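You operate a simulated robot arm through the tools that you are given. There is no shell and no other tool. Be economical: measure what you need, move in short steps, check, and stop when the job is done.

The job below is to be done with a simulated robot arm. You get a single attempt, and the scene is never put back.

## Task
Lock the cake in the LINE 1 lidded box; set the day dial to WED and its slider to PM.
Fine: the cake on the square steel tray; lid on, blue catch turned over it; the cakes in the holder stay.

Only the result counts: the job must be done as asked and must still hold three seconds after the hand-in. Knocking over, shifting, dropping, spilling or breaking anything else fails it. Lids that push on must go on centred and level and be pressed home; caps that screw on are set level and turned clockwise until they are tight.

## Robot
A 7-joint arm with a two-finger parallel gripper, fixed in place. Base frame: the origin is at the foot of the arm, x ahead of it, y to its left, z up; the work surface is at about z = 830. Readings come in mm, rad, newtons and seconds.
With the tool pointing down near the work surface it reaches from about 300 to 700 mm from the base axis. Its first joint turns from -1.152 to 1.152 rad. Payload 1.57 kg.
Tool frame: the origin (TCP) lies between the finger pads and is the grasp point; the fingertips stand 30 mm ahead of it; z points along the fingers, y is the line along which they close. The gripper opens to 110 mm. The fingers are 24 mm wide and 12 mm thick; the gripper's body (48 by 112 mm) begins 78 mm behind the TCP.
Orientation is that of the tool frame in the base frame, as a unit quaternion [x, y, z, w]. With the fingers straight down and closing along the base's y, the tool's x points along the base's -x, its y along +y and its z along -z.

## Interface
- The arm moves only by the tool drive_tool. Its argument "series" is a list of rows, each a list of 6 numbers: the shift along the base's x, y, z in cm, then the turn, a rotation vector about the base's x, y, z in rad. In form: [[dx, dy, dz, rx, ry, rz], ...]. A call has 1 to 8 rows; each row is the pose to reach, as a shift and turn from the pose commanded when the call began. "fingers" is the opening in per cent of the stroke, from 0 (shut) to 100 (fully open), set as the call begins (left out, the last holds). Each row takes 0.2 s and may step no farther than 50 mm and 0.15 rad from the row before; otherwise, or with a gripper value out of range, the whole call is refused. A pose out of reach is approached as far as the arm can. The call stops where the force on the tool passes 90 N (or 10 N more than at its start, if that is more) or the arm is blocked; 0.2 s more then pass. The fingers move at their own pace (about 108 mm/s each) and stop on an object; they squeeze with about 24 N. The grip force told is the motor's: it shows also when the fingers shut on nothing. Time passes only in rows, and 0.2 s behind the last, so rows that repeat a pose let the fingers close. It gives the time, the measured TCP pose, the force on the tool (base axes), the opening and the grip force at its end, in the units of the frame above (readings bear some noise), with the torque about the TCP (base axes, N m) and any sound that the robot's microphone picked up.
- Cameras (640 x 400 px; columns grow to the right, rows downward): "scene" is fixed at [155.3, -395, 1382.5]; the picture's right is [0.81, -0.59, 0.00], its down [-0.44, -0.60, -0.67] and it looks along [0.39, 0.54, -0.74] (base axes); focal length 214 px, centre (320, 200). "wrist" rides on the gripper at [70, 16, -141] in the tool frame; the picture's right is [-0.23, 0.97, 0.00], its down [-0.86, -0.20, -0.48] and it looks along [-0.47, -0.11, 0.88] (tool axes); focal length 222 px, centre (320, 200). There is no depth. A picture from a camera that has moved, and an enlarged one, comes with that camera's place and axes in the base frame and with its lens.
- get_image(camera): a new picture of that camera. No time passes.
- close_up(camera, box): a new picture of the part [left, top, right, bottom] of that camera's present view, enlarged. No time passes.
- job_done(): hands the job in; it is judged then, once.

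Work in short steps. Places have to be worked out from the pictures, the camera data and where the tool is seen: move nearer, look again, correct. Check each grasp and each placing, and mend what went wrong. You have 120 turns and 64 pictures in all, those below and enlarged ones among them. Open the gripper and draw the arm clear of the work before you hand the job in, unless the task says otherwise; then end with one line.

The tools are called after "Emit:" as a command line: name --pt "numbers of a row" for each row, then --argument value for the rest, lists and objects as JSON in quotes. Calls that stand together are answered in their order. drive_tool: Moves the arm, as the interface text tells. Its arguments: {"type":"object","properties":{"series":{"type":"array","items":{"type":"array","items":{"type":"number"}}},"fingers":{"type":"number"}},"required":["series"]} The other tools are called the same way: get_image (camera) takes a picture; close_up (camera, box) takes an enlarged picture of a part of a camera's view; job_done () hands the job in.

At the start:

```text
time_s: 0.0
ee_pos: [387.7, -72.5, 1215.2]
ee_rot: [-0.001, 1.0, 0.0, 0.0]
force: [0.1, -0.1, -0.2]
wrist_torque: [0.0, 0.0, 0.0]
width: 110.1
grip_force: 0.0
```

scene: 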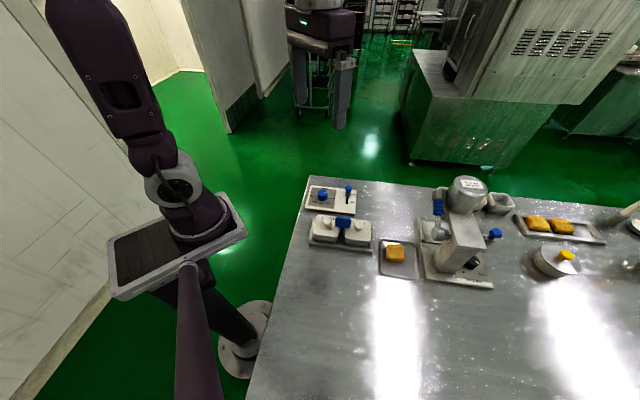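
wrist: 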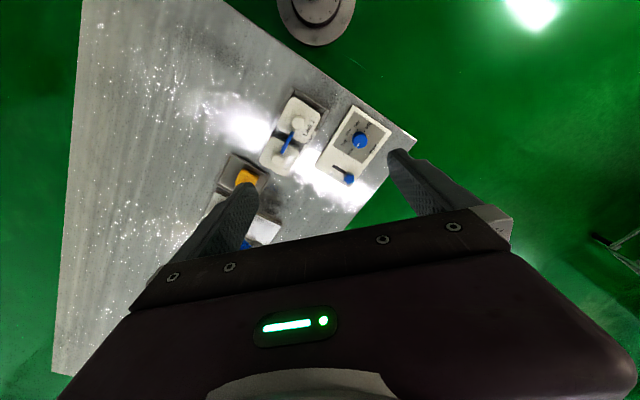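

The scene shows a dial panel, a box pair with blue catch, a tray with cake, and a machine. I'll look at enlarged views first.

Emit:
close_up --camera "scene" --box '[290, 170, 420, 290]'

Emit:
close_up --camera "scene" --box '[400, 170, 640, 300]'

Emit:
close_up --camera "wrist" --box '[190, 80, 430, 250]'

```text
3.33 times, centred on (355, 230) of scene
camera zoom: at [155.3, -395.0, 1382.5], right [0.81, -0.59, 0.0], down [-0.44, -0.6, -0.67], along [0.39, 0.54, -0.74], focal length 715 px, centre (203, 100)
```

zoom: 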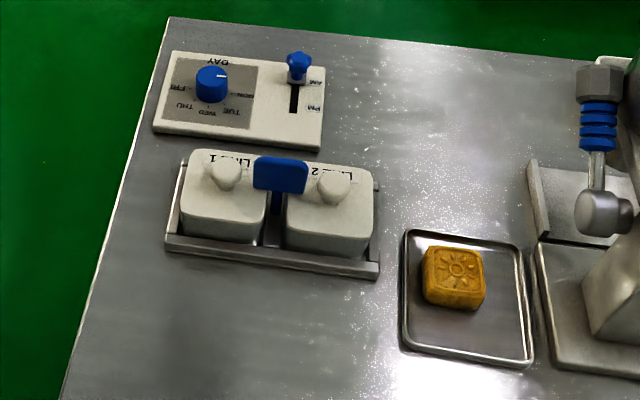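

```text
2.67 times, centred on (520, 235) of scene
camera zoom: at [155.3, -395.0, 1382.5], right [0.81, -0.59, 0.0], down [-0.44, -0.6, -0.67], along [0.39, 0.54, -0.74], focal length 572 px, centre (-213, 107)
```

zoom: 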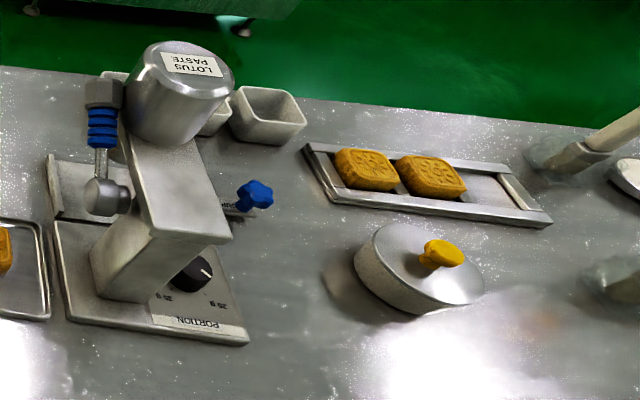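

```text
2.35 times, centred on (310, 165) of wrist
camera zoom: at [317.0, -55.5, 1356.7], right [0.23, 0.97, 0.0], down [0.86, -0.2, 0.48], along [0.47, -0.11, -0.88], focal length 523 px, centre (344, 282)
```

zoom: 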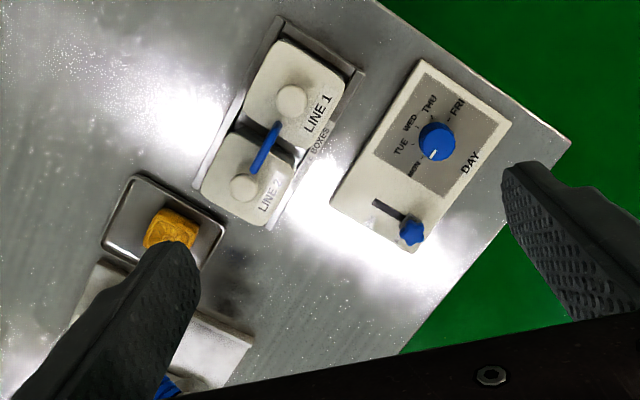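

Estimated places: line 1 knob ≈ (383,-116), line 2 knob ≈ (446,-178), dial ≈ (455,2), slider knob ≈ (533,-38), cake ≈ (486,-285). I'll come down and back for a closer wrist view of the boxes.

Emit:
drive_tool --pt "-1.5 -1.5 -4.5 0 0 0" --pt "-3 -3 -9 0 0 0" --pt "-4.5 -4.5 -13 0 0 0" --pt "-4.5 -4.5 -13 0 0 0"

Emit:
get_image --camera "wrist"

```text
time_s: 1.0
ee_pos: [343.4, -114.9, 1085.0]
ee_rot: [0.001, 1.0, 0.0, -0.001]
force: [-0.2, 0.7, 0.9]
wrist_torque: [0.01, 0.01, 0.02]
width: 110.0
grip_force: 0.0
```

```text
58 pictures are left
camera wrist: at [273.0, -97.9, 1224.9], right [0.23, 0.97, 0.0], down [0.86, -0.2, 0.48], along [0.47, -0.11, -0.88], focal length 222 px, centre (320, 200)
```

wrist: 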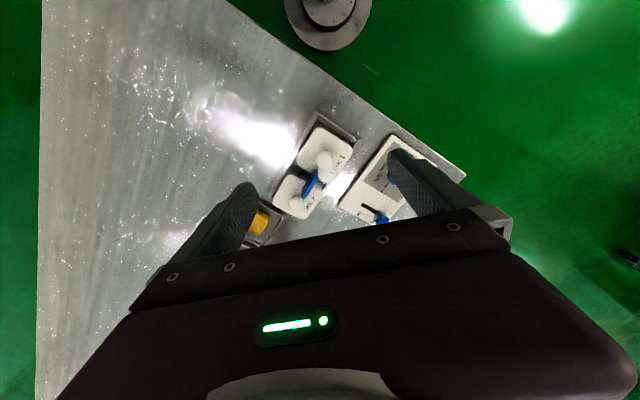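

Emit:
close_up --camera "wrist" --box '[240, 110, 440, 235]'

Emit:
close_up --camera "scene" --box '[315, 205, 379, 255]'

```text
3.20 times, centred on (340, 172) of wrist
camera zoom: at [273.0, -97.9, 1224.9], right [0.23, 0.97, 0.0], down [0.86, -0.2, 0.48], along [0.47, -0.11, -0.88], focal length 711 px, centre (256, 288)
```

zoom: 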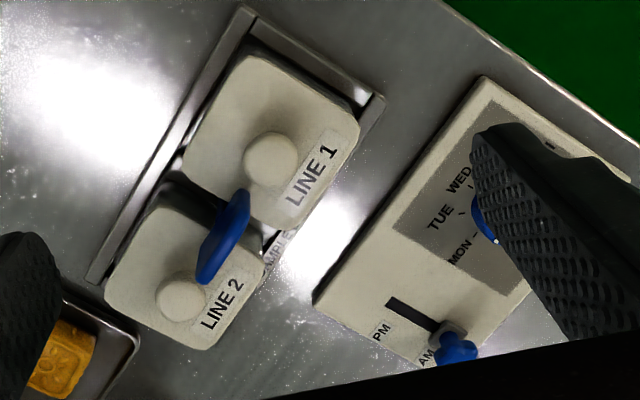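

```text
8.00 times, centred on (347, 230) of scene
camera zoom: at [155.3, -395.0, 1382.5], right [0.81, -0.59, 0.0], down [-0.44, -0.6, -0.67], along [0.39, 0.54, -0.74], focal length 1716 px, centre (104, -40)
```

zoom: 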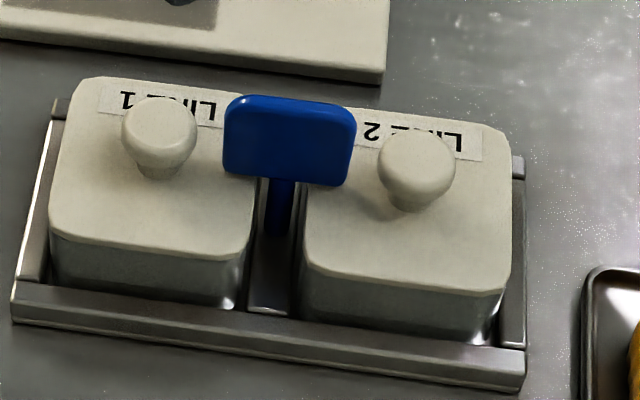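

The catch looks like an upright blue paddle on a post, spanning both lids along the box axis (-45° direction). I'll rotate the gripper by -45° and move above it to look again.

Emit:
drive_tool --pt "1.2 -0.5 -1 0 0 -0.13" --pt "2.4 -1.1 -2.5 0 0 -0.26" --pt "3.6 -1.6 -4 0 0 -0.39" --pt "4.8 -2.1 -5 0 0 -0.52" --pt "6 -2.7 -6 0 0 -0.65" --pt "7 -3.2 -7 0 0 -0.78" --pt "7 -3.2 -7 0 0 -0.78" --fingers 45

Emit:
get_image --camera "wrist"

Emit:
close_up --camera "scene" --box '[290, 170, 418, 250]'

```text
time_s: 2.6
ee_pos: [412.6, -149.5, 1016.6]
ee_rot: [0.381, 0.924, 0.001, 0.001]
force: [0.2, 1.2, 0.4]
wrist_torque: [0.01, 0.02, -0.02]
width: 49.5
grip_force: 0.1
```

```text
55 pictures are left
camera wrist: at [374.9, -88.1, 1157.0], right [0.85, 0.53, 0.0], down [0.47, -0.74, 0.48], along [0.25, -0.41, -0.88], focal length 222 px, centre (320, 200)
```

wrist: 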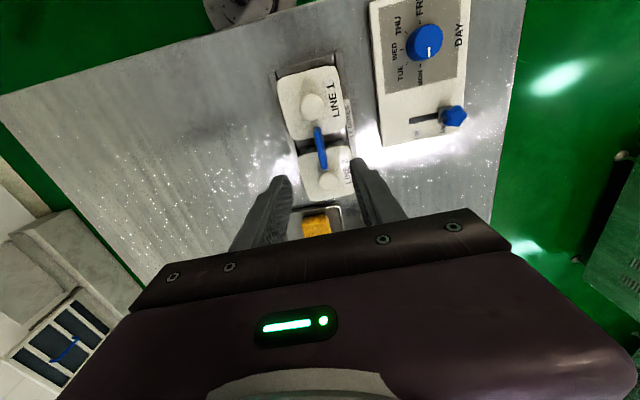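

```text
5.00 times, centred on (354, 210) of scene
camera zoom: at [155.3, -395.0, 1382.5], right [0.81, -0.59, 0.0], down [-0.44, -0.6, -0.67], along [0.39, 0.54, -0.74], focal length 1072 px, centre (150, 150)
```

zoom: 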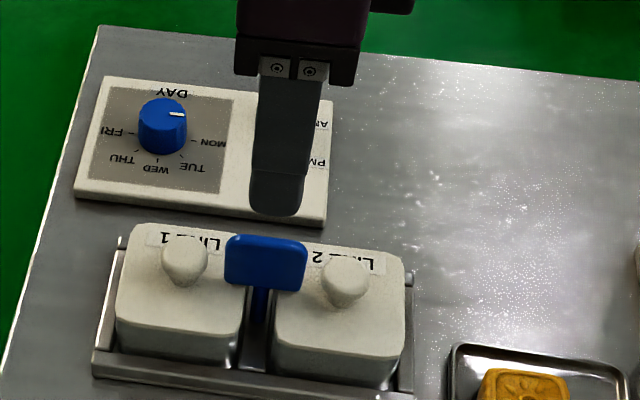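

Emit:
close_up --camera "wrist" --box '[256, 50, 416, 250]'

```text
2.00 times, centred on (336, 150) of wrist
camera zoom: at [374.9, -88.1, 1157.0], right [0.85, 0.53, 0.0], down [0.47, -0.74, 0.48], along [0.25, -0.41, -0.88], focal length 444 px, centre (288, 300)
```

zoom: 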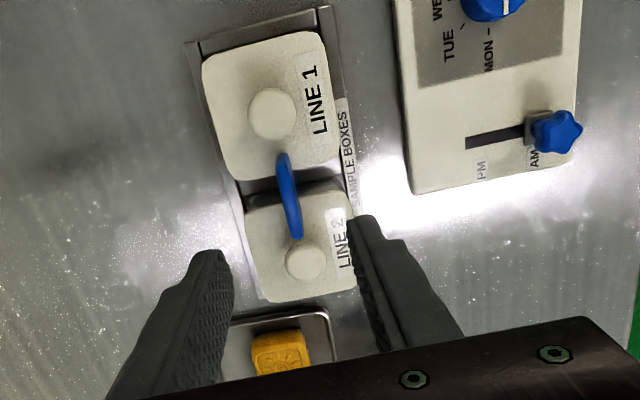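

Paddle centre ≈ (412,-147.5), top ≈ z 917; box axis is -45°. I descend so the tips straddle the paddle, then look in the scene view before closing.

Emit:
drive_tool --pt "0 0.2 -3 0 0 0" --pt "0 0.2 -6 0 0 0" --pt "0 0.2 -8 0 0 0" --pt "0 0.2 -9 0 0 0" --pt "0 0.2 -9 0 0 0" --fingers 36

Emit:
close_up --camera "scene" --box '[299, 190, 395, 260]'

Emit:
get_image --camera "wrist"

```text
time_s: 3.8
ee_pos: [412.6, -147.0, 927.8]
ee_rot: [0.381, 0.925, 0.0, 0.0]
force: [0.3, -0.6, -0.3]
wrist_torque: [-0.01, 0.02, 0.02]
width: 39.7
grip_force: 0.2
```

```text
5.71 times, centred on (347, 225) of scene
camera zoom: at [155.3, -395.0, 1382.5], right [0.81, -0.59, 0.0], down [-0.44, -0.6, -0.67], along [0.39, 0.54, -0.74], focal length 1226 px, centre (166, 57)
```

zoom: 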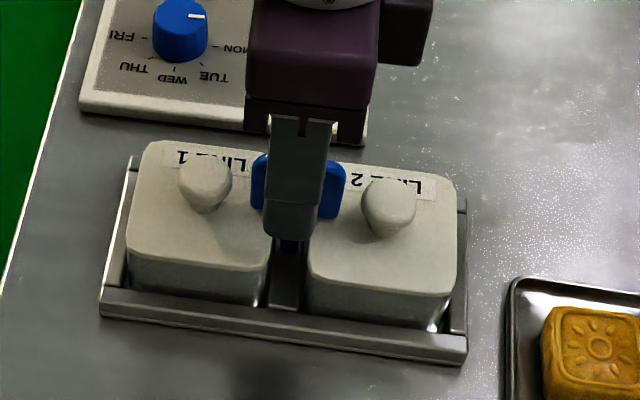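

```text
51 pictures are left
camera wrist: at [374.0, -86.0, 1068.4], right [0.85, 0.53, 0.0], down [0.47, -0.74, 0.48], along [0.25, -0.41, -0.88], focal length 222 px, centre (320, 200)
```

wrist: 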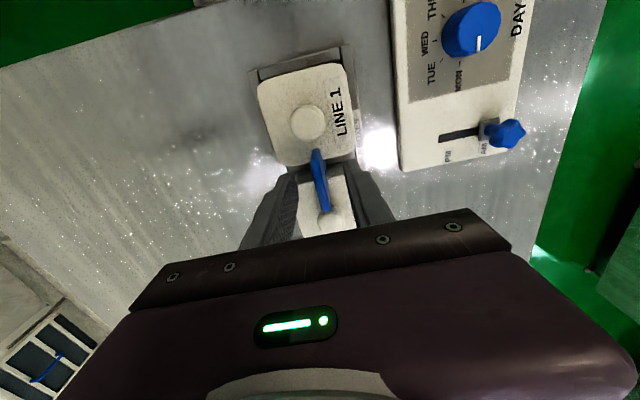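

The paddle sits between the fingers. I close on it.

Emit:
drive_tool --pt "0 0 -0.2 0 0 0" --pt "0 0 -0.2 0 0 0" --pt "0 0 -0.2 0 0 0" --fingers 0

```text
time_s: 4.6
ee_pos: [413.7, -147.0, 925.5]
ee_rot: [0.38, 0.925, 0.0, 0.002]
force: [2.7, 7.3, 22.9]
wrist_torque: [0.3, -0.1, 0.01]
width: 7.8
grip_force: 26.8
```

Gripped (7.8 mm thick). I try a small turn +0.15 rad about z to feel the catch.

Emit:
drive_tool --pt "0 0 0.1 0 0 0.08" --pt "0 0 0.1 0 0 0.15"

```text
time_s: 5.2
ee_pos: [412.8, -147.3, 927.1]
ee_rot: [0.309, 0.951, -0.001, 0.001]
force: [6.3, 3.5, 22.5]
wrist_torque: [0.2, -0.12, 0.01]
width: 7.6
grip_force: 26.8
```

It turns freely (no z torque). Continue the turn towards 90°.

Emit:
drive_tool --pt "0 0 0 0 0 0.14" --pt "0 0 0 0 0 0.28" --pt "0 0 0 0 0 0.42" --pt "0 0 0 0 0 0.56" --pt "0 0 0 0 0 0.7"

Emit:
close_up --camera "scene" --box '[299, 190, 395, 260]'

```text
time_s: 6.4
ee_pos: [412.6, -148.7, 925.8]
ee_rot: [-0.034, 0.999, 0.0, 0.0]
force: [4.8, -18.5, 21.1]
wrist_torque: [-0.53, -0.01, -0.07]
width: 7.7
grip_force: 26.5
```

```text
5.71 times, centred on (347, 225) of scene
camera zoom: at [155.1, -395.4, 1382.4], right [0.81, -0.59, 0.0], down [-0.44, -0.6, -0.67], along [0.39, 0.54, -0.74], focal length 1226 px, centre (166, 57)
```

zoom: 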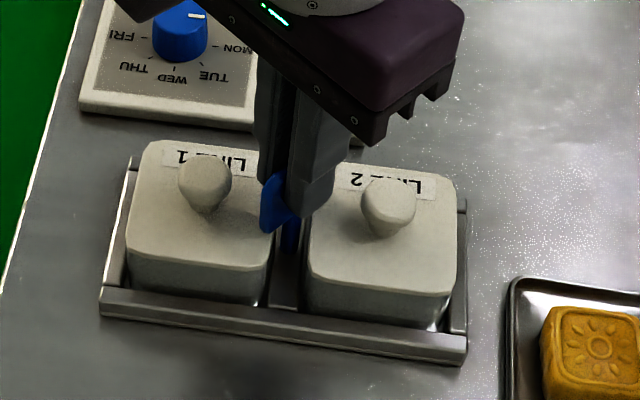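

It follows (≈47° turned). I ease the lateral force by shifting slightly to -y and turn on.

Emit:
drive_tool --pt "0 -0.1 0 0 0 0.13" --pt "0 -0.15 0 0 0 0.26" --pt "0 -0.15 0 0 0 0.4" --pt "0 -0.15 0 0 0 0.54" --pt "0 -0.15 0 0 0 0.67"

Emit:
close_up --camera "scene" --box '[299, 190, 395, 260]'

```text
time_s: 7.6
ee_pos: [412.5, -148.3, 925.0]
ee_rot: [-0.362, 0.932, 0.0, 0.002]
force: [12.9, -26.3, 17.6]
wrist_torque: [-0.86, -0.22, -0.03]
width: 7.3
grip_force: 26.7
```

```text
5.71 times, centred on (347, 225) of scene
camera zoom: at [155.4, -395.6, 1382.3], right [0.81, -0.59, 0.0], down [-0.44, -0.6, -0.67], along [0.39, 0.54, -0.74], focal length 1226 px, centre (166, 57)
```

zoom: 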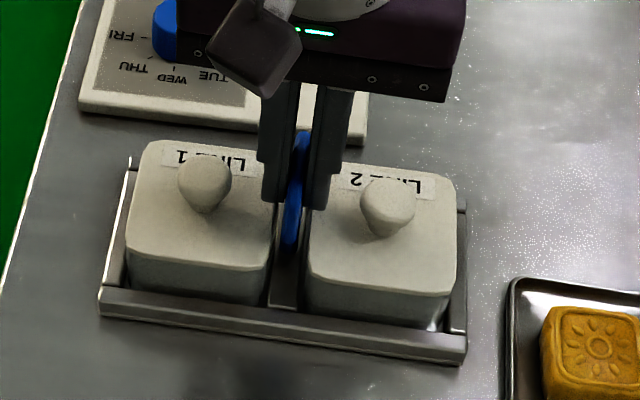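

Catch is now along the gap (released). I turn the last 0.05 rad, open a little and rise.

Emit:
drive_tool --pt "0.1 -0.15 0 0 0 0.05" --pt "0.1 -0.15 0 0 0 0.05"

Emit:
drive_tool --pt "0 0 0 0 0 0" --pt "0 0 0 0 0 0" --pt "0 0 3 0 0 0" --pt "0 0 6 0 0 0" --pt "0 0 9 0 0 0" --pt "0 0 9 0 0 0" --fingers 24

Emit:
get_image --camera "wrist"

Emit:
close_up --camera "scene" --box '[299, 190, 395, 260]'

```text
time_s: 8.2
ee_pos: [412.7, -150.0, 924.6]
ee_rot: [-0.384, 0.923, -0.001, 0.0]
force: [8.8, -9.9, 20.8]
wrist_torque: [-0.16, -0.51, -0.29]
width: 7.6
grip_force: 26.9
```

```text
time_s: 9.6
ee_pos: [412.0, -149.4, 1015.2]
ee_rot: [-0.386, 0.923, 0.0, 0.0]
force: [-0.7, -1.3, 0.3]
wrist_torque: [0.02, -0.01, 0.0]
width: 26.4
grip_force: 0.0
```

```text
48 pictures are left
camera wrist: at [352.4, -186.8, 1155.2], right [-0.53, 0.85, 0.0], down [0.74, 0.47, 0.48], along [0.41, 0.25, -0.88], focal length 222 px, centre (320, 200)
```

wrist: 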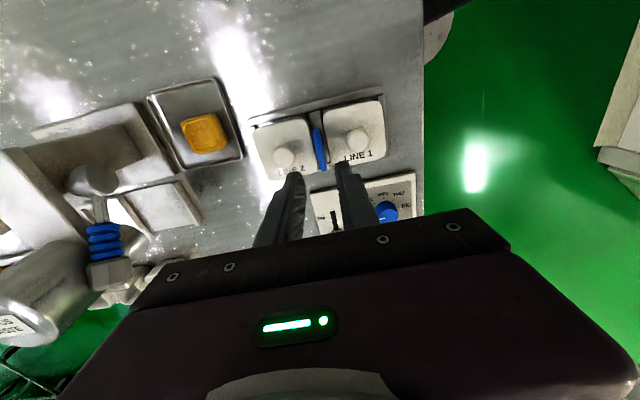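

```text
5.71 times, centred on (347, 225) of scene
camera zoom: at [155.3, -395.0, 1382.5], right [0.81, -0.59, 0.0], down [-0.44, -0.6, -0.67], along [0.39, 0.54, -0.74], focal length 1226 px, centre (166, 57)
```

zoom: 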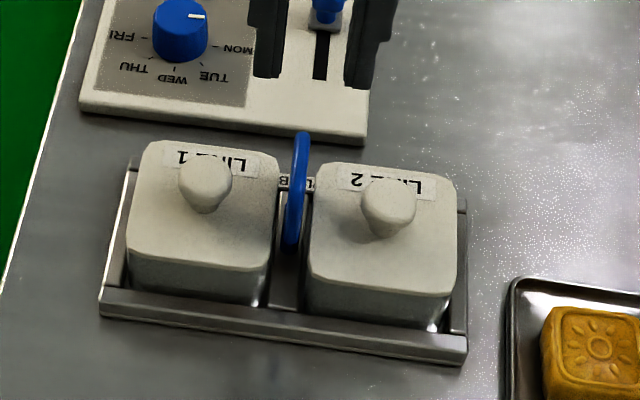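

Catch now stands in the gap; lids are free. Lid 1 knob at ≈ (380,-117), top ≈ 905. I move above it and partly down, with 38 mm opening, and check.

Emit:
drive_tool --pt "-1.6 1.65 0 0 0 0" --pt "-3.2 3.25 0 0 0 0" --pt "-3.2 3.25 -3 0 0 0" --pt "-3.2 3.25 -6 0 0 0" --pt "-3.2 3.25 -6 0 0 0" --fingers 35

Emit:
get_image --camera "wrist"

Emit:
close_up --camera "scene" --box '[299, 190, 395, 260]'

```text
time_s: 10.8
ee_pos: [382.3, -114.8, 956.7]
ee_rot: [-0.385, 0.923, 0.001, 0.0]
force: [-0.3, -0.1, 0.4]
wrist_torque: [-0.01, 0.02, -0.04]
width: 38.5
grip_force: 0.0
```

```text
46 pictures are left
camera wrist: at [320.7, -153.4, 1096.4], right [-0.53, 0.85, 0.0], down [0.74, 0.47, 0.48], along [0.41, 0.25, -0.88], focal length 222 px, centre (320, 200)
```

wrist: 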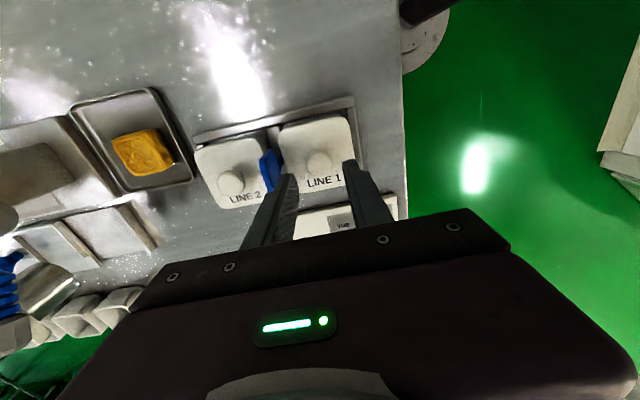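

```text
5.71 times, centred on (347, 225) of scene
camera zoom: at [155.3, -395.0, 1382.5], right [0.81, -0.59, 0.0], down [-0.44, -0.6, -0.67], along [0.39, 0.54, -0.74], focal length 1226 px, centre (166, 57)
```

zoom: 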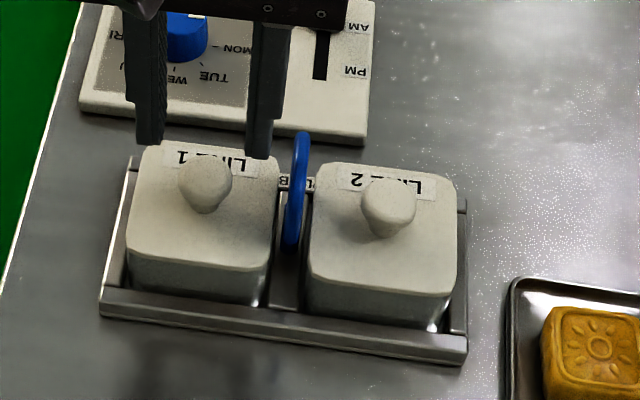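

Fingers line up with the knob. Descend to TCP z ≈ 916 with a small correction and close.

Emit:
drive_tool --pt "-0.2 -0.25 -2 0 0 0" --pt "-0.2 -0.25 -4 0 0 0" --pt "-0.2 -0.25 -4 0 0 0"

Emit:
drive_tool --pt "0 0 0 0 0 0" --pt "0 0 0 0 0 0" --pt "0 0 0 0 0 0" --fingers 0

Emit:
close_up --camera "scene" --box '[299, 190, 395, 260]'

```text
time_s: 11.6
ee_pos: [380.0, -117.9, 915.1]
ee_rot: [-0.385, 0.923, 0.0, 0.0]
force: [0.2, -0.7, -0.1]
wrist_torque: [0.03, -0.02, -0.05]
width: 38.6
grip_force: 0.1
```

```text
time_s: 12.4
ee_pos: [380.1, -118.6, 917.0]
ee_rot: [-0.385, 0.923, 0.0, 0.0]
force: [0.6, 0.0, -1.0]
wrist_torque: [0.0, 0.0, 0.01]
width: 25.3
grip_force: 23.8
heard: snap
```

```text
5.71 times, centred on (347, 225) of scene
camera zoom: at [155.3, -395.0, 1382.5], right [0.81, -0.59, 0.0], down [-0.44, -0.6, -0.67], along [0.39, 0.54, -0.74], focal length 1226 px, centre (166, 57)
```

zoom: 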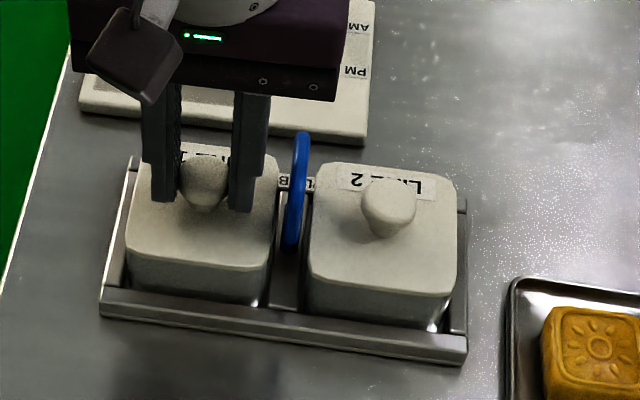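

A snap was heard: the push-fit lid seems to have popped as the fingers gripped. I lift straight up and check.

Emit:
drive_tool --pt "0 0 1 0 0 0" --pt "0 0 3 0 0 0" --pt "0 0 6 0 0 0" --pt "0 0 9 0 0 0" --pt "0 0 9 0 0 0"

Emit:
get_image --camera "scene"

Emit:
close_up --camera "wrist" --box '[160, 60, 400, 260]'

```text
time_s: 13.6
ee_pos: [378.7, -119.9, 1006.4]
ee_rot: [-0.385, 0.923, 0.0, 0.0]
force: [-0.4, -0.5, -0.5]
wrist_torque: [0.01, 0.0, 0.02]
width: 25.1
grip_force: 23.5
```

```text
43 pictures are left
```

scene: 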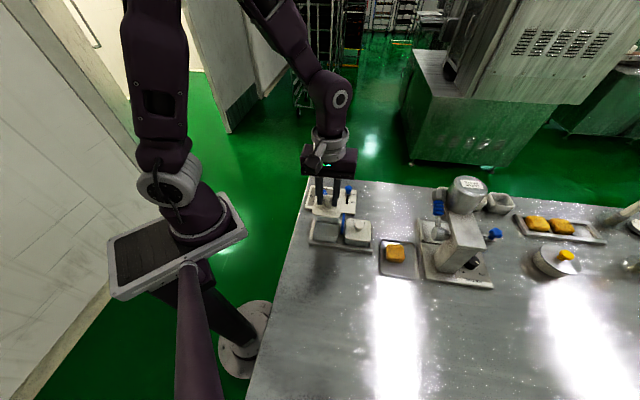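

```text
2.00 times, centred on (280, 160) of wrist
camera zoom: at [318.4, -157.0, 1146.9], right [-0.53, 0.85, 0.0], down [0.74, 0.47, 0.48], along [0.41, 0.25, -0.88], focal length 444 px, centre (400, 280)
```

zoom: 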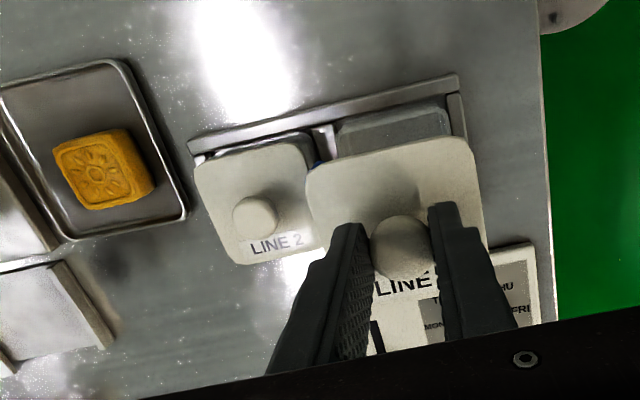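

Lid 1 is in hand and box open. I carry it to free table at ≈ (350,-240).

Emit:
drive_tool --pt "-0.7 -3 0 0 0 0" --pt "-1.4 -6 0 0 0 0" --pt "-2.1 -9 0 0 0 0" --pt "-2.8 -12 0 0 0 0" --pt "-2.8 -12 -4 0 0 0" --pt "-2.8 -12 -8 0 0 0" --pt "-2.8 -12 -10 0 0 0" --pt "-2.8 -12 -10 0 0 0"

Emit:
close_up --camera "scene" --box '[280, 190, 440, 310]'

```text
time_s: 15.4
ee_pos: [351.3, -239.8, 904.2]
ee_rot: [-0.385, 0.923, 0.001, 0.0]
force: [-0.3, 0.5, -0.6]
wrist_torque: [0.01, -0.04, 0.02]
width: 25.3
grip_force: 24.0
```

```text
3.33 times, centred on (360, 250) of scene
camera zoom: at [155.3, -395.0, 1382.5], right [0.81, -0.59, 0.0], down [-0.44, -0.6, -0.67], along [0.39, 0.54, -0.74], focal length 715 px, centre (187, 33)
```

zoom: 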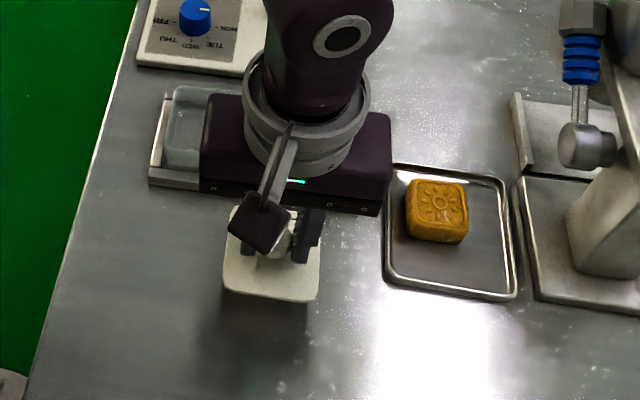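

Lower in small steps until contact.

Emit:
drive_tool --pt "0 0 -0.4 0 0 0" --pt "0 0 -0.8 0 0 0" --pt "0 0 -1.2 0 0 0" --pt "0 0 -1.2 0 0 0"

```text
time_s: 16.4
ee_pos: [350.7, -241.1, 894.0]
ee_rot: [-0.384, 0.923, 0.0, -0.001]
force: [-0.8, 0.4, -0.3]
wrist_torque: [0.01, -0.01, 0.01]
width: 25.3
grip_force: 23.9
```

Emit:
drive_tool --pt "0 0 -0.3 0 0 0" --pt "0 0 -0.6 0 0 0" --pt "0 0 -0.6 0 0 0"

```text
time_s: 17.2
ee_pos: [351.2, -239.7, 886.9]
ee_rot: [-0.384, 0.923, 0.001, 0.001]
force: [0.6, 0.7, -0.3]
wrist_torque: [0.0, -0.02, -0.02]
width: 25.0
grip_force: 23.7
```

No contact yet at 887; continuing in 2 mm steps.

Emit:
drive_tool --pt "0 0 -0.2 0 0 0" --pt "0 0 -0.4 0 0 0" --pt "0 0 -0.4 0 0 0"

Emit:
close_up --camera "scene" --box '[320, 230, 380, 280]'

```text
time_s: 18.0
ee_pos: [351.3, -240.5, 884.9]
ee_rot: [-0.386, 0.923, -0.001, 0.001]
force: [-0.2, -0.4, -0.3]
wrist_torque: [0.01, 0.0, -0.02]
width: 25.3
grip_force: 23.7
```

```text
8.00 times, centred on (350, 255) of scene
camera zoom: at [155.3, -395.0, 1382.5], right [0.81, -0.59, 0.0], down [-0.44, -0.6, -0.67], along [0.39, 0.54, -0.74], focal length 1716 px, centre (80, -240)
```

zoom: 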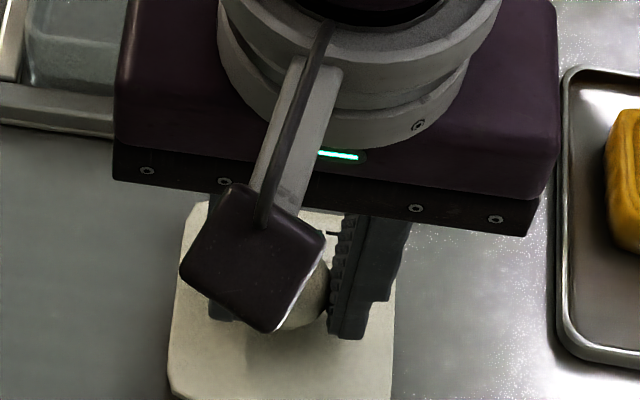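

Emit:
drive_tool --pt "0 0 -0.2 0 0 0" --pt "0 0 -0.4 0 0 0" --pt "0 0 -0.6 0 0 0" --pt "0 0 -0.6 0 0 0"

```text
time_s: 19.0
ee_pos: [351.9, -239.5, 878.0]
ee_rot: [-0.384, 0.923, 0.0, -0.001]
force: [0.3, -0.5, 0.4]
wrist_torque: [-0.02, 0.01, 0.02]
width: 25.2
grip_force: 24.4
```

Emit:
drive_tool --pt "0 0 -0.2 0 0 0" --pt "0 0 -0.4 0 0 0" --pt "0 0 -0.4 0 0 0"

```text
time_s: 19.8
ee_pos: [352.3, -242.7, 874.6]
ee_rot: [-0.385, 0.923, -0.002, 0.001]
force: [-1.3, -0.7, 29.5]
wrist_torque: [0.01, 0.03, 0.03]
width: 25.6
grip_force: 23.6
```

Contact on the table (≈29 N). I ease up 1 mm, open, and rise.

Emit:
drive_tool --pt "0 0 0.15 0 0 0"

Emit:
drive_tool --pt "0 0 0 0 0 0" --pt "0 0 0 0 0 0" --pt "0 0 5 0 0 0" --pt "0 0 10 0 0 0" --pt "0 0 13 0 0 0" --pt "0 0 13 0 0 0" --fingers 42

Emit:
get_image --camera "wrist"

Emit:
close_up --camera "scene" --box '[290, 190, 418, 290]'

```text
time_s: 20.2
ee_pos: [350.4, -239.6, 873.8]
ee_rot: [-0.384, 0.923, 0.001, 0.0]
force: [-0.2, -0.4, -1.1]
wrist_torque: [0.0, -0.01, 0.0]
width: 25.2
grip_force: 23.9
```

```text
time_s: 21.6
ee_pos: [351.3, -240.6, 1006.3]
ee_rot: [-0.385, 0.923, 0.0, -0.001]
force: [0.2, 1.3, 0.7]
wrist_torque: [-0.06, -0.02, 0.0]
width: 46.3
grip_force: 0.0
```

```text
39 pictures are left
camera wrist: at [290.6, -278.1, 1147.1], right [-0.53, 0.85, 0.0], down [0.74, 0.47, 0.48], along [0.41, 0.25, -0.88], focal length 222 px, centre (320, 200)
```

wrist: 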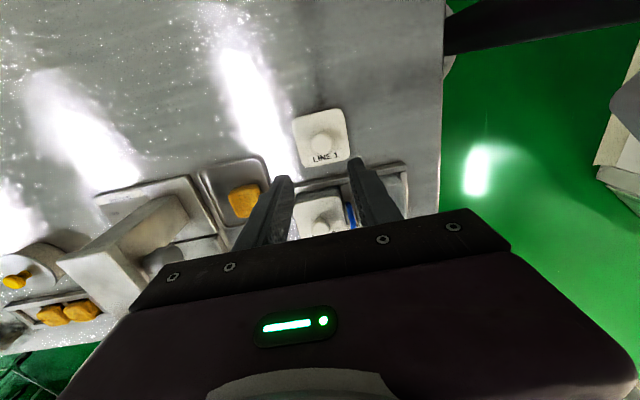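

```text
4.00 times, centred on (354, 240) of scene
camera zoom: at [155.3, -395.0, 1382.5], right [0.81, -0.59, 0.0], down [-0.44, -0.6, -0.67], along [0.39, 0.54, -0.74], focal length 858 px, centre (184, 40)
```

zoom: 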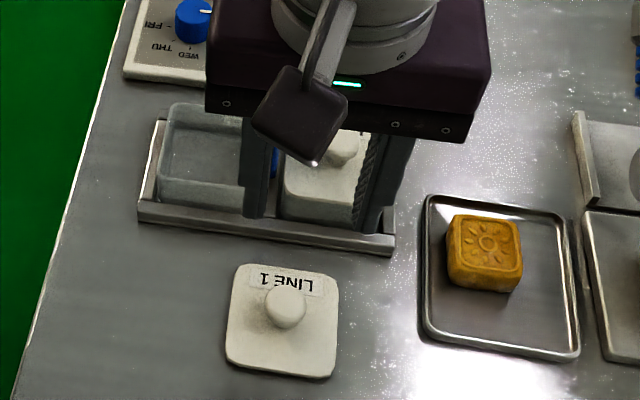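

Lid rests flat at ≈ (351,-240). The cake is at ≈ (488,-284.5), sides at 45°. To keep the gripper body away from the machine I turn to the -45° yaw (closing along (0.7,0.7)) before going to the cake.

Emit:
drive_tool --pt "0 0 1 0 0 -0.14" --pt "0 0 3 0 0 -0.28" --pt "0 0 4 0 0 -0.42" --pt "0 0 4 0 0 -0.56" --pt "0 0 4 0 0 -0.7" --pt "0 0 4 0 0 -0.84" --pt "1 0 4 0 0 -0.98" --pt "2 0 4 0 0 -1.12" --fingers 65

Emit:
drive_tool --pt "2 -0.5 0 0 0 -0.14" --pt "4 -1 0 0 0 -0.28" --pt "6 -1.5 0 0 0 -0.42" --pt "8 -2 0 0 0 -0.45" --pt "8 -2 0 0 0 -0.45"

Emit:
get_image --camera "wrist"

Emit:
close_up --camera "scene" --box '[300, 170, 524, 310]'

```text
time_s: 23.4
ee_pos: [372.0, -239.6, 1045.4]
ee_rot: [0.165, 0.986, 0.0, 0.0]
force: [0.2, 0.2, 0.0]
wrist_torque: [-0.02, 0.01, 0.01]
width: 71.5
grip_force: 0.1
```

```text
time_s: 24.6
ee_pos: [451.7, -259.8, 1045.8]
ee_rot: [0.381, 0.925, 0.0, 0.0]
force: [-0.6, 0.0, -0.8]
wrist_torque: [0.01, 0.01, -0.02]
width: 71.5
grip_force: 0.1
```

```text
37 pictures are left
camera wrist: at [412.9, -199.2, 1185.0], right [0.85, 0.53, 0.0], down [0.47, -0.74, 0.48], along [0.25, -0.41, -0.88], focal length 222 px, centre (320, 200)
```

wrist: 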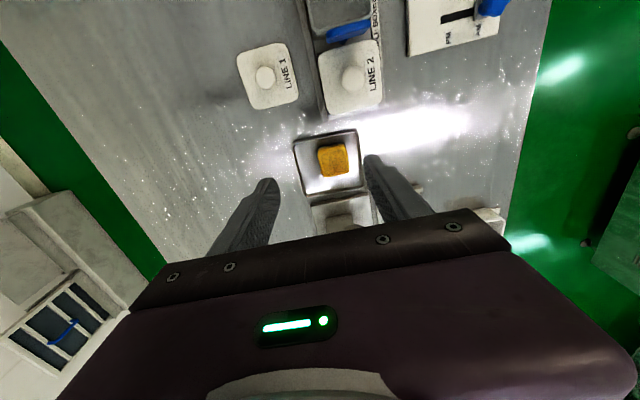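

```text
2.86 times, centred on (412, 240) of scene
camera zoom: at [155.3, -395.0, 1382.5], right [0.81, -0.59, 0.0], down [-0.44, -0.6, -0.67], along [0.39, 0.54, -0.74], focal length 613 px, centre (57, 86)
```

zoom: 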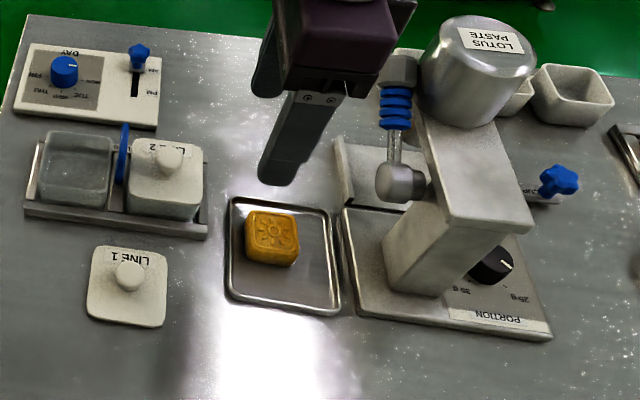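

Cake from here: ≈ (484–488,-284). I move above it to z 940 and look closely.

Emit:
drive_tool --pt "1.7 -1.2 -3 0 0 0" --pt "3.4 -2.4 -7 0 0 0" --pt "3.4 -2.4 -10.5 0 0 0" --pt "3.4 -2.4 -10.5 0 0 0"

Emit:
close_up --camera "wrist" --box '[220, 0, 420, 240]'

Emit:
close_up --camera "scene" --box '[370, 220, 450, 290]'

```text
time_s: 25.6
ee_pos: [486.2, -285.5, 941.6]
ee_rot: [0.38, 0.925, -0.001, 0.0]
force: [0.2, -0.4, -0.2]
wrist_torque: [0.01, 0.01, -0.01]
width: 71.6
grip_force: 0.1
```

```text
1.67 times, centred on (320, 120) of wrist
camera zoom: at [447.4, -224.6, 1081.3], right [0.85, 0.53, 0.0], down [0.47, -0.74, 0.48], along [0.25, -0.41, -0.88], focal length 370 px, centre (320, 333)
```

zoom: 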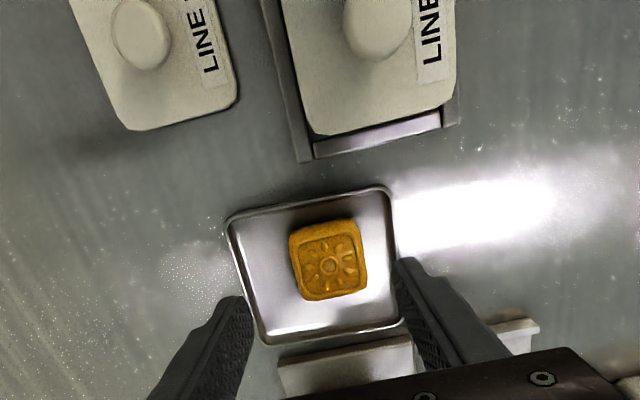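

```text
5.71 times, centred on (410, 255) of scene
camera zoom: at [155.3, -395.0, 1382.5], right [0.81, -0.59, 0.0], down [-0.44, -0.6, -0.67], along [0.39, 0.54, -0.74], focal length 1226 px, centre (-194, -114)
```

zoom: 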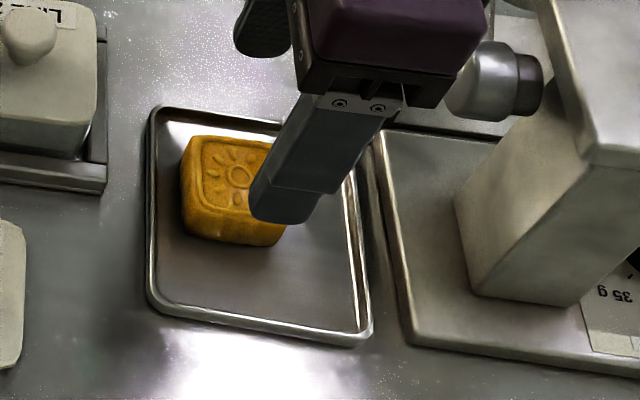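

Cake centre ≈ (488,-284), aligned with the gripper, ~42 mm wide. I descend so the tips overlap its upper ~10 mm.

Emit:
drive_tool --pt "0.2 0.1 -3 0 0 0" --pt "0.2 0.1 -6.2 0 0 0" --pt "0.2 0.1 -6.2 0 0 0"

Emit:
close_up --camera "scene" --box '[370, 220, 450, 290]'

Emit:
get_image --camera "wrist"

```text
time_s: 26.4
ee_pos: [488.1, -282.8, 879.1]
ee_rot: [0.38, 0.925, 0.0, 0.0]
force: [0.2, 0.4, -0.5]
wrist_torque: [0.01, 0.0, -0.01]
width: 71.3
grip_force: 0.0
```

```text
5.71 times, centred on (410, 255) of scene
camera zoom: at [155.3, -395.0, 1382.5], right [0.81, -0.59, 0.0], down [-0.44, -0.6, -0.67], along [0.39, 0.54, -0.74], focal length 1226 px, centre (-194, -114)
```

zoom: 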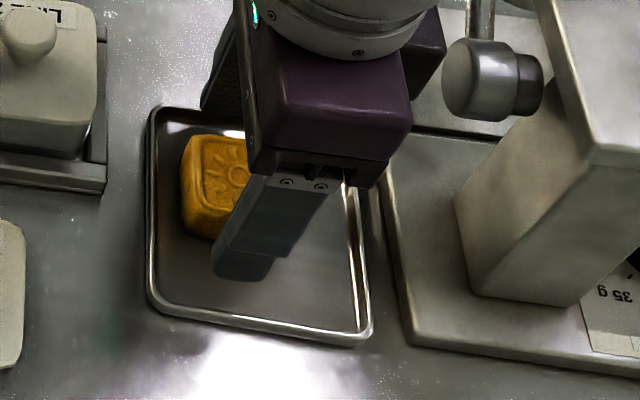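

```text
32 pictures are left
camera wrist: at [449.5, -222.4, 1019.0], right [0.85, 0.53, 0.0], down [0.47, -0.74, 0.48], along [0.26, -0.41, -0.88], focal length 222 px, centre (320, 200)
```

wrist: 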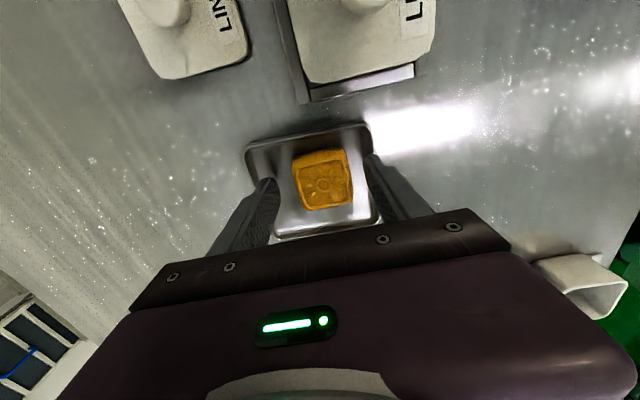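

The fingers straddle the cake; close.

Emit:
drive_tool --pt "0 0 0 0 0 0" --pt "0 0 0 0 0 0" --pt "0 0 0 0 0 0" --fingers 0

Emit:
drive_tool --pt "0 0 1 0 0 0" --pt "0 0 4 0 0 0" --pt "0 0 8 0 0 0" --pt "0 0 12 0 0 0" --pt "0 0 12 0 0 0"

Emit:
get_image --camera "wrist"

Emit:
close_up --camera "scene" --box '[300, 180, 460, 290]'

```text
time_s: 27.2
ee_pos: [487.7, -283.9, 879.7]
ee_rot: [0.38, 0.925, 0.0, -0.001]
force: [-0.7, 0.0, 0.1]
wrist_torque: [0.0, 0.0, 0.06]
width: 46.1
grip_force: 23.9
```

```text
time_s: 28.4
ee_pos: [488.1, -284.2, 1000.8]
ee_rot: [0.38, 0.925, 0.001, 0.0]
force: [0.1, 0.1, -0.3]
wrist_torque: [-0.01, -0.02, 0.01]
width: 45.9
grip_force: 23.7
```

```text
31 pictures are left
camera wrist: at [449.8, -223.0, 1141.1], right [0.85, 0.53, 0.0], down [0.47, -0.74, 0.48], along [0.25, -0.41, -0.88], focal length 222 px, centre (320, 200)
```

wrist: 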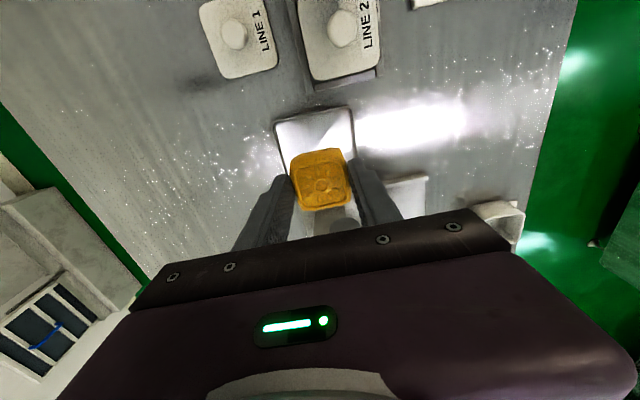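

```text
3.64 times, centred on (380, 235) of scene
camera zoom: at [155.3, -395.0, 1382.5], right [0.81, -0.59, 0.0], down [-0.44, -0.6, -0.67], along [0.39, 0.54, -0.74], focal length 780 px, centre (102, 73)
```

zoom: 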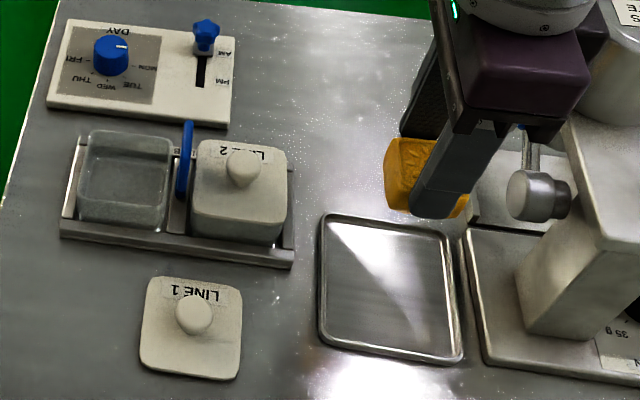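

Cake held (46 mm), sitting ~4 mm towards the -axis side of the TCP. I carry it to box 1 (centre ≈ (380,-117.5)), compensating: TCP (382,-121).

Emit:
drive_tool --pt "-2.1 3.3 0 0 0 0" --pt "-4.2 6.5 0 0 0 0" --pt "-6.4 9.8 0 0 0 0" --pt "-8.5 13 0 0 0 0" --pt "-10.6 16.3 0 0 0 0" --pt "-10.6 16.3 -3 0 0 0" --pt "-10.6 16.3 -6 0 0 0" --pt "-10.6 16.3 -6 0 0 0"

Emit:
close_up --camera "wrist" --box '[240, 80, 400, 260]'

Emit:
close_up --camera "scene" --box '[299, 190, 395, 260]'

```text
time_s: 30.2
ee_pos: [380.7, -120.3, 938.6]
ee_rot: [0.381, 0.925, 0.001, 0.0]
force: [-0.2, -0.1, -0.9]
wrist_torque: [0.0, -0.01, 0.01]
width: 46.2
grip_force: 24.3
```

```text
2.22 times, centred on (320, 170) of wrist
camera zoom: at [342.7, -58.3, 1078.6], right [0.85, 0.53, 0.0], down [0.47, -0.74, 0.48], along [0.25, -0.41, -0.88], focal length 494 px, centre (320, 267)
```

zoom: 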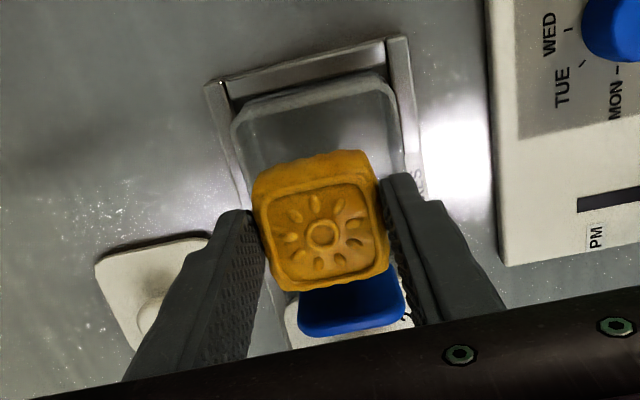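

```text
5.71 times, centred on (347, 225) of scene
camera zoom: at [155.3, -395.0, 1382.5], right [0.81, -0.59, 0.0], down [-0.44, -0.6, -0.67], along [0.39, 0.54, -0.74], focal length 1226 px, centre (166, 57)
```

zoom: 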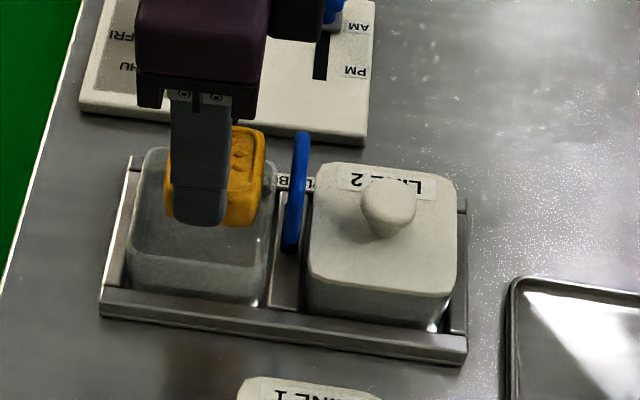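

From both views the cake is ~5 mm too far towards the catch. I shift -5.5 mm along the axis and lower so tips stay just above the rim.

Emit:
drive_tool --pt "-0.39 0.39 0 0 0 0" --pt "-0.39 0.39 -1.5 0 0 0" --pt "-0.39 0.39 -3 0 0 0" --pt "-0.39 0.39 -3 0 0 0"

Emit:
close_up --camera "scene" --box '[307, 195, 367, 245]'

Emit:
close_up --camera "wrist" --box '[240, 80, 400, 260]'

```text
time_s: 31.2
ee_pos: [377.4, -116.7, 906.6]
ee_rot: [0.38, 0.925, 0.001, -0.001]
force: [-0.9, -0.1, -1.5]
wrist_torque: [0.01, 0.0, 0.01]
width: 46.0
grip_force: 24.3
```

```text
8.00 times, centred on (337, 220) of scene
camera zoom: at [155.3, -395.0, 1382.5], right [0.81, -0.59, 0.0], down [-0.44, -0.6, -0.67], along [0.39, 0.54, -0.74], focal length 1716 px, centre (184, 40)
```

zoom: 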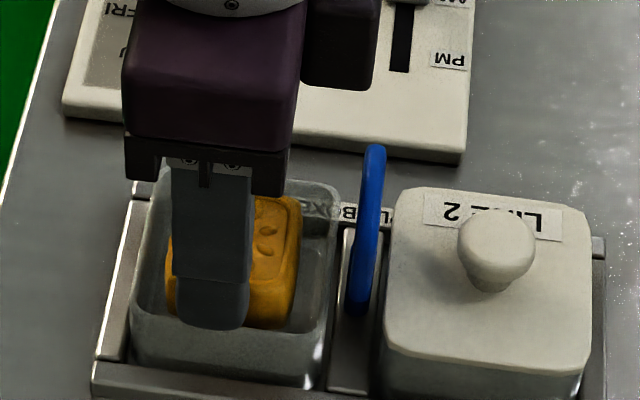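

```text
2.22 times, centred on (320, 170) of wrist
camera zoom: at [337.4, -55.5, 1047.6], right [0.85, 0.53, 0.0], down [0.47, -0.74, 0.48], along [0.25, -0.41, -0.88], focal length 494 px, centre (320, 267)
```

zoom: 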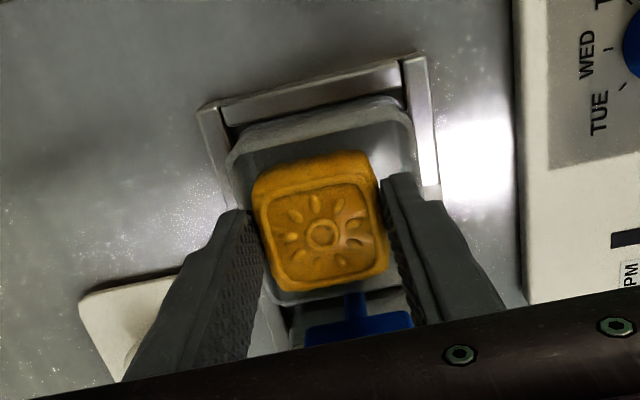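

Cake is centred above/within the box; fingertips at rim level. I release it to settle (short drop within the walls).

Emit:
drive_tool --pt "0 0 0 0 0 0" --pt "0 0 0 0 0 0" --pt "0 0 0 0 0 0" --fingers 54

Emit:
drive_tool --pt "0 0 3 0 0 0" --pt "0 0 7 0 0 0" --pt "-1 -4 11 0 0 0" --pt "-2 -8 11 0 0 0" --pt "-2.6 -12.3 11 0 0 0" --pt "-2.6 -12.3 11 0 0 0"

Emit:
close_up --camera "scene" --box '[307, 195, 367, 245]'

Emit:
get_image --camera "wrist"

```text
time_s: 32.0
ee_pos: [375.8, -117.0, 907.9]
ee_rot: [0.379, 0.925, -0.001, 0.0]
force: [-0.4, -0.1, -1.2]
wrist_torque: [0.03, -0.03, 0.0]
width: 59.5
grip_force: 0.2
```

```text
refused: row 3 steps farther than a row can; nothing moved
```

```text
8.00 times, centred on (337, 220) of scene
camera zoom: at [155.3, -395.0, 1382.5], right [0.81, -0.59, 0.0], down [-0.44, -0.6, -0.67], along [0.39, 0.54, -0.74], focal length 1716 px, centre (184, 40)
```

zoom: 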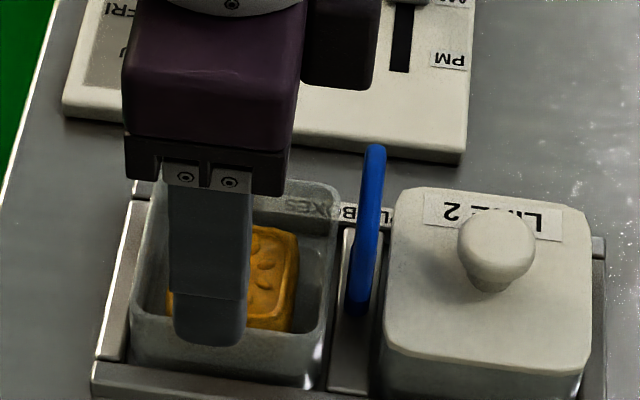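

```text
24 pictures are left
camera wrist: at [337.5, -55.5, 1047.8], right [0.85, 0.53, 0.0], down [0.47, -0.74, 0.48], along [0.25, -0.41, -0.88], focal length 222 px, centre (320, 200)
```

wrist: 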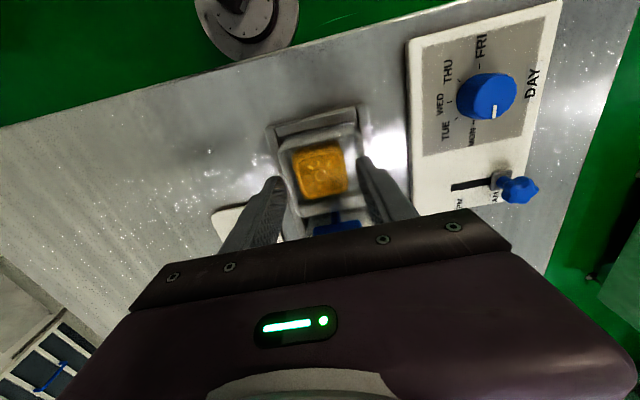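

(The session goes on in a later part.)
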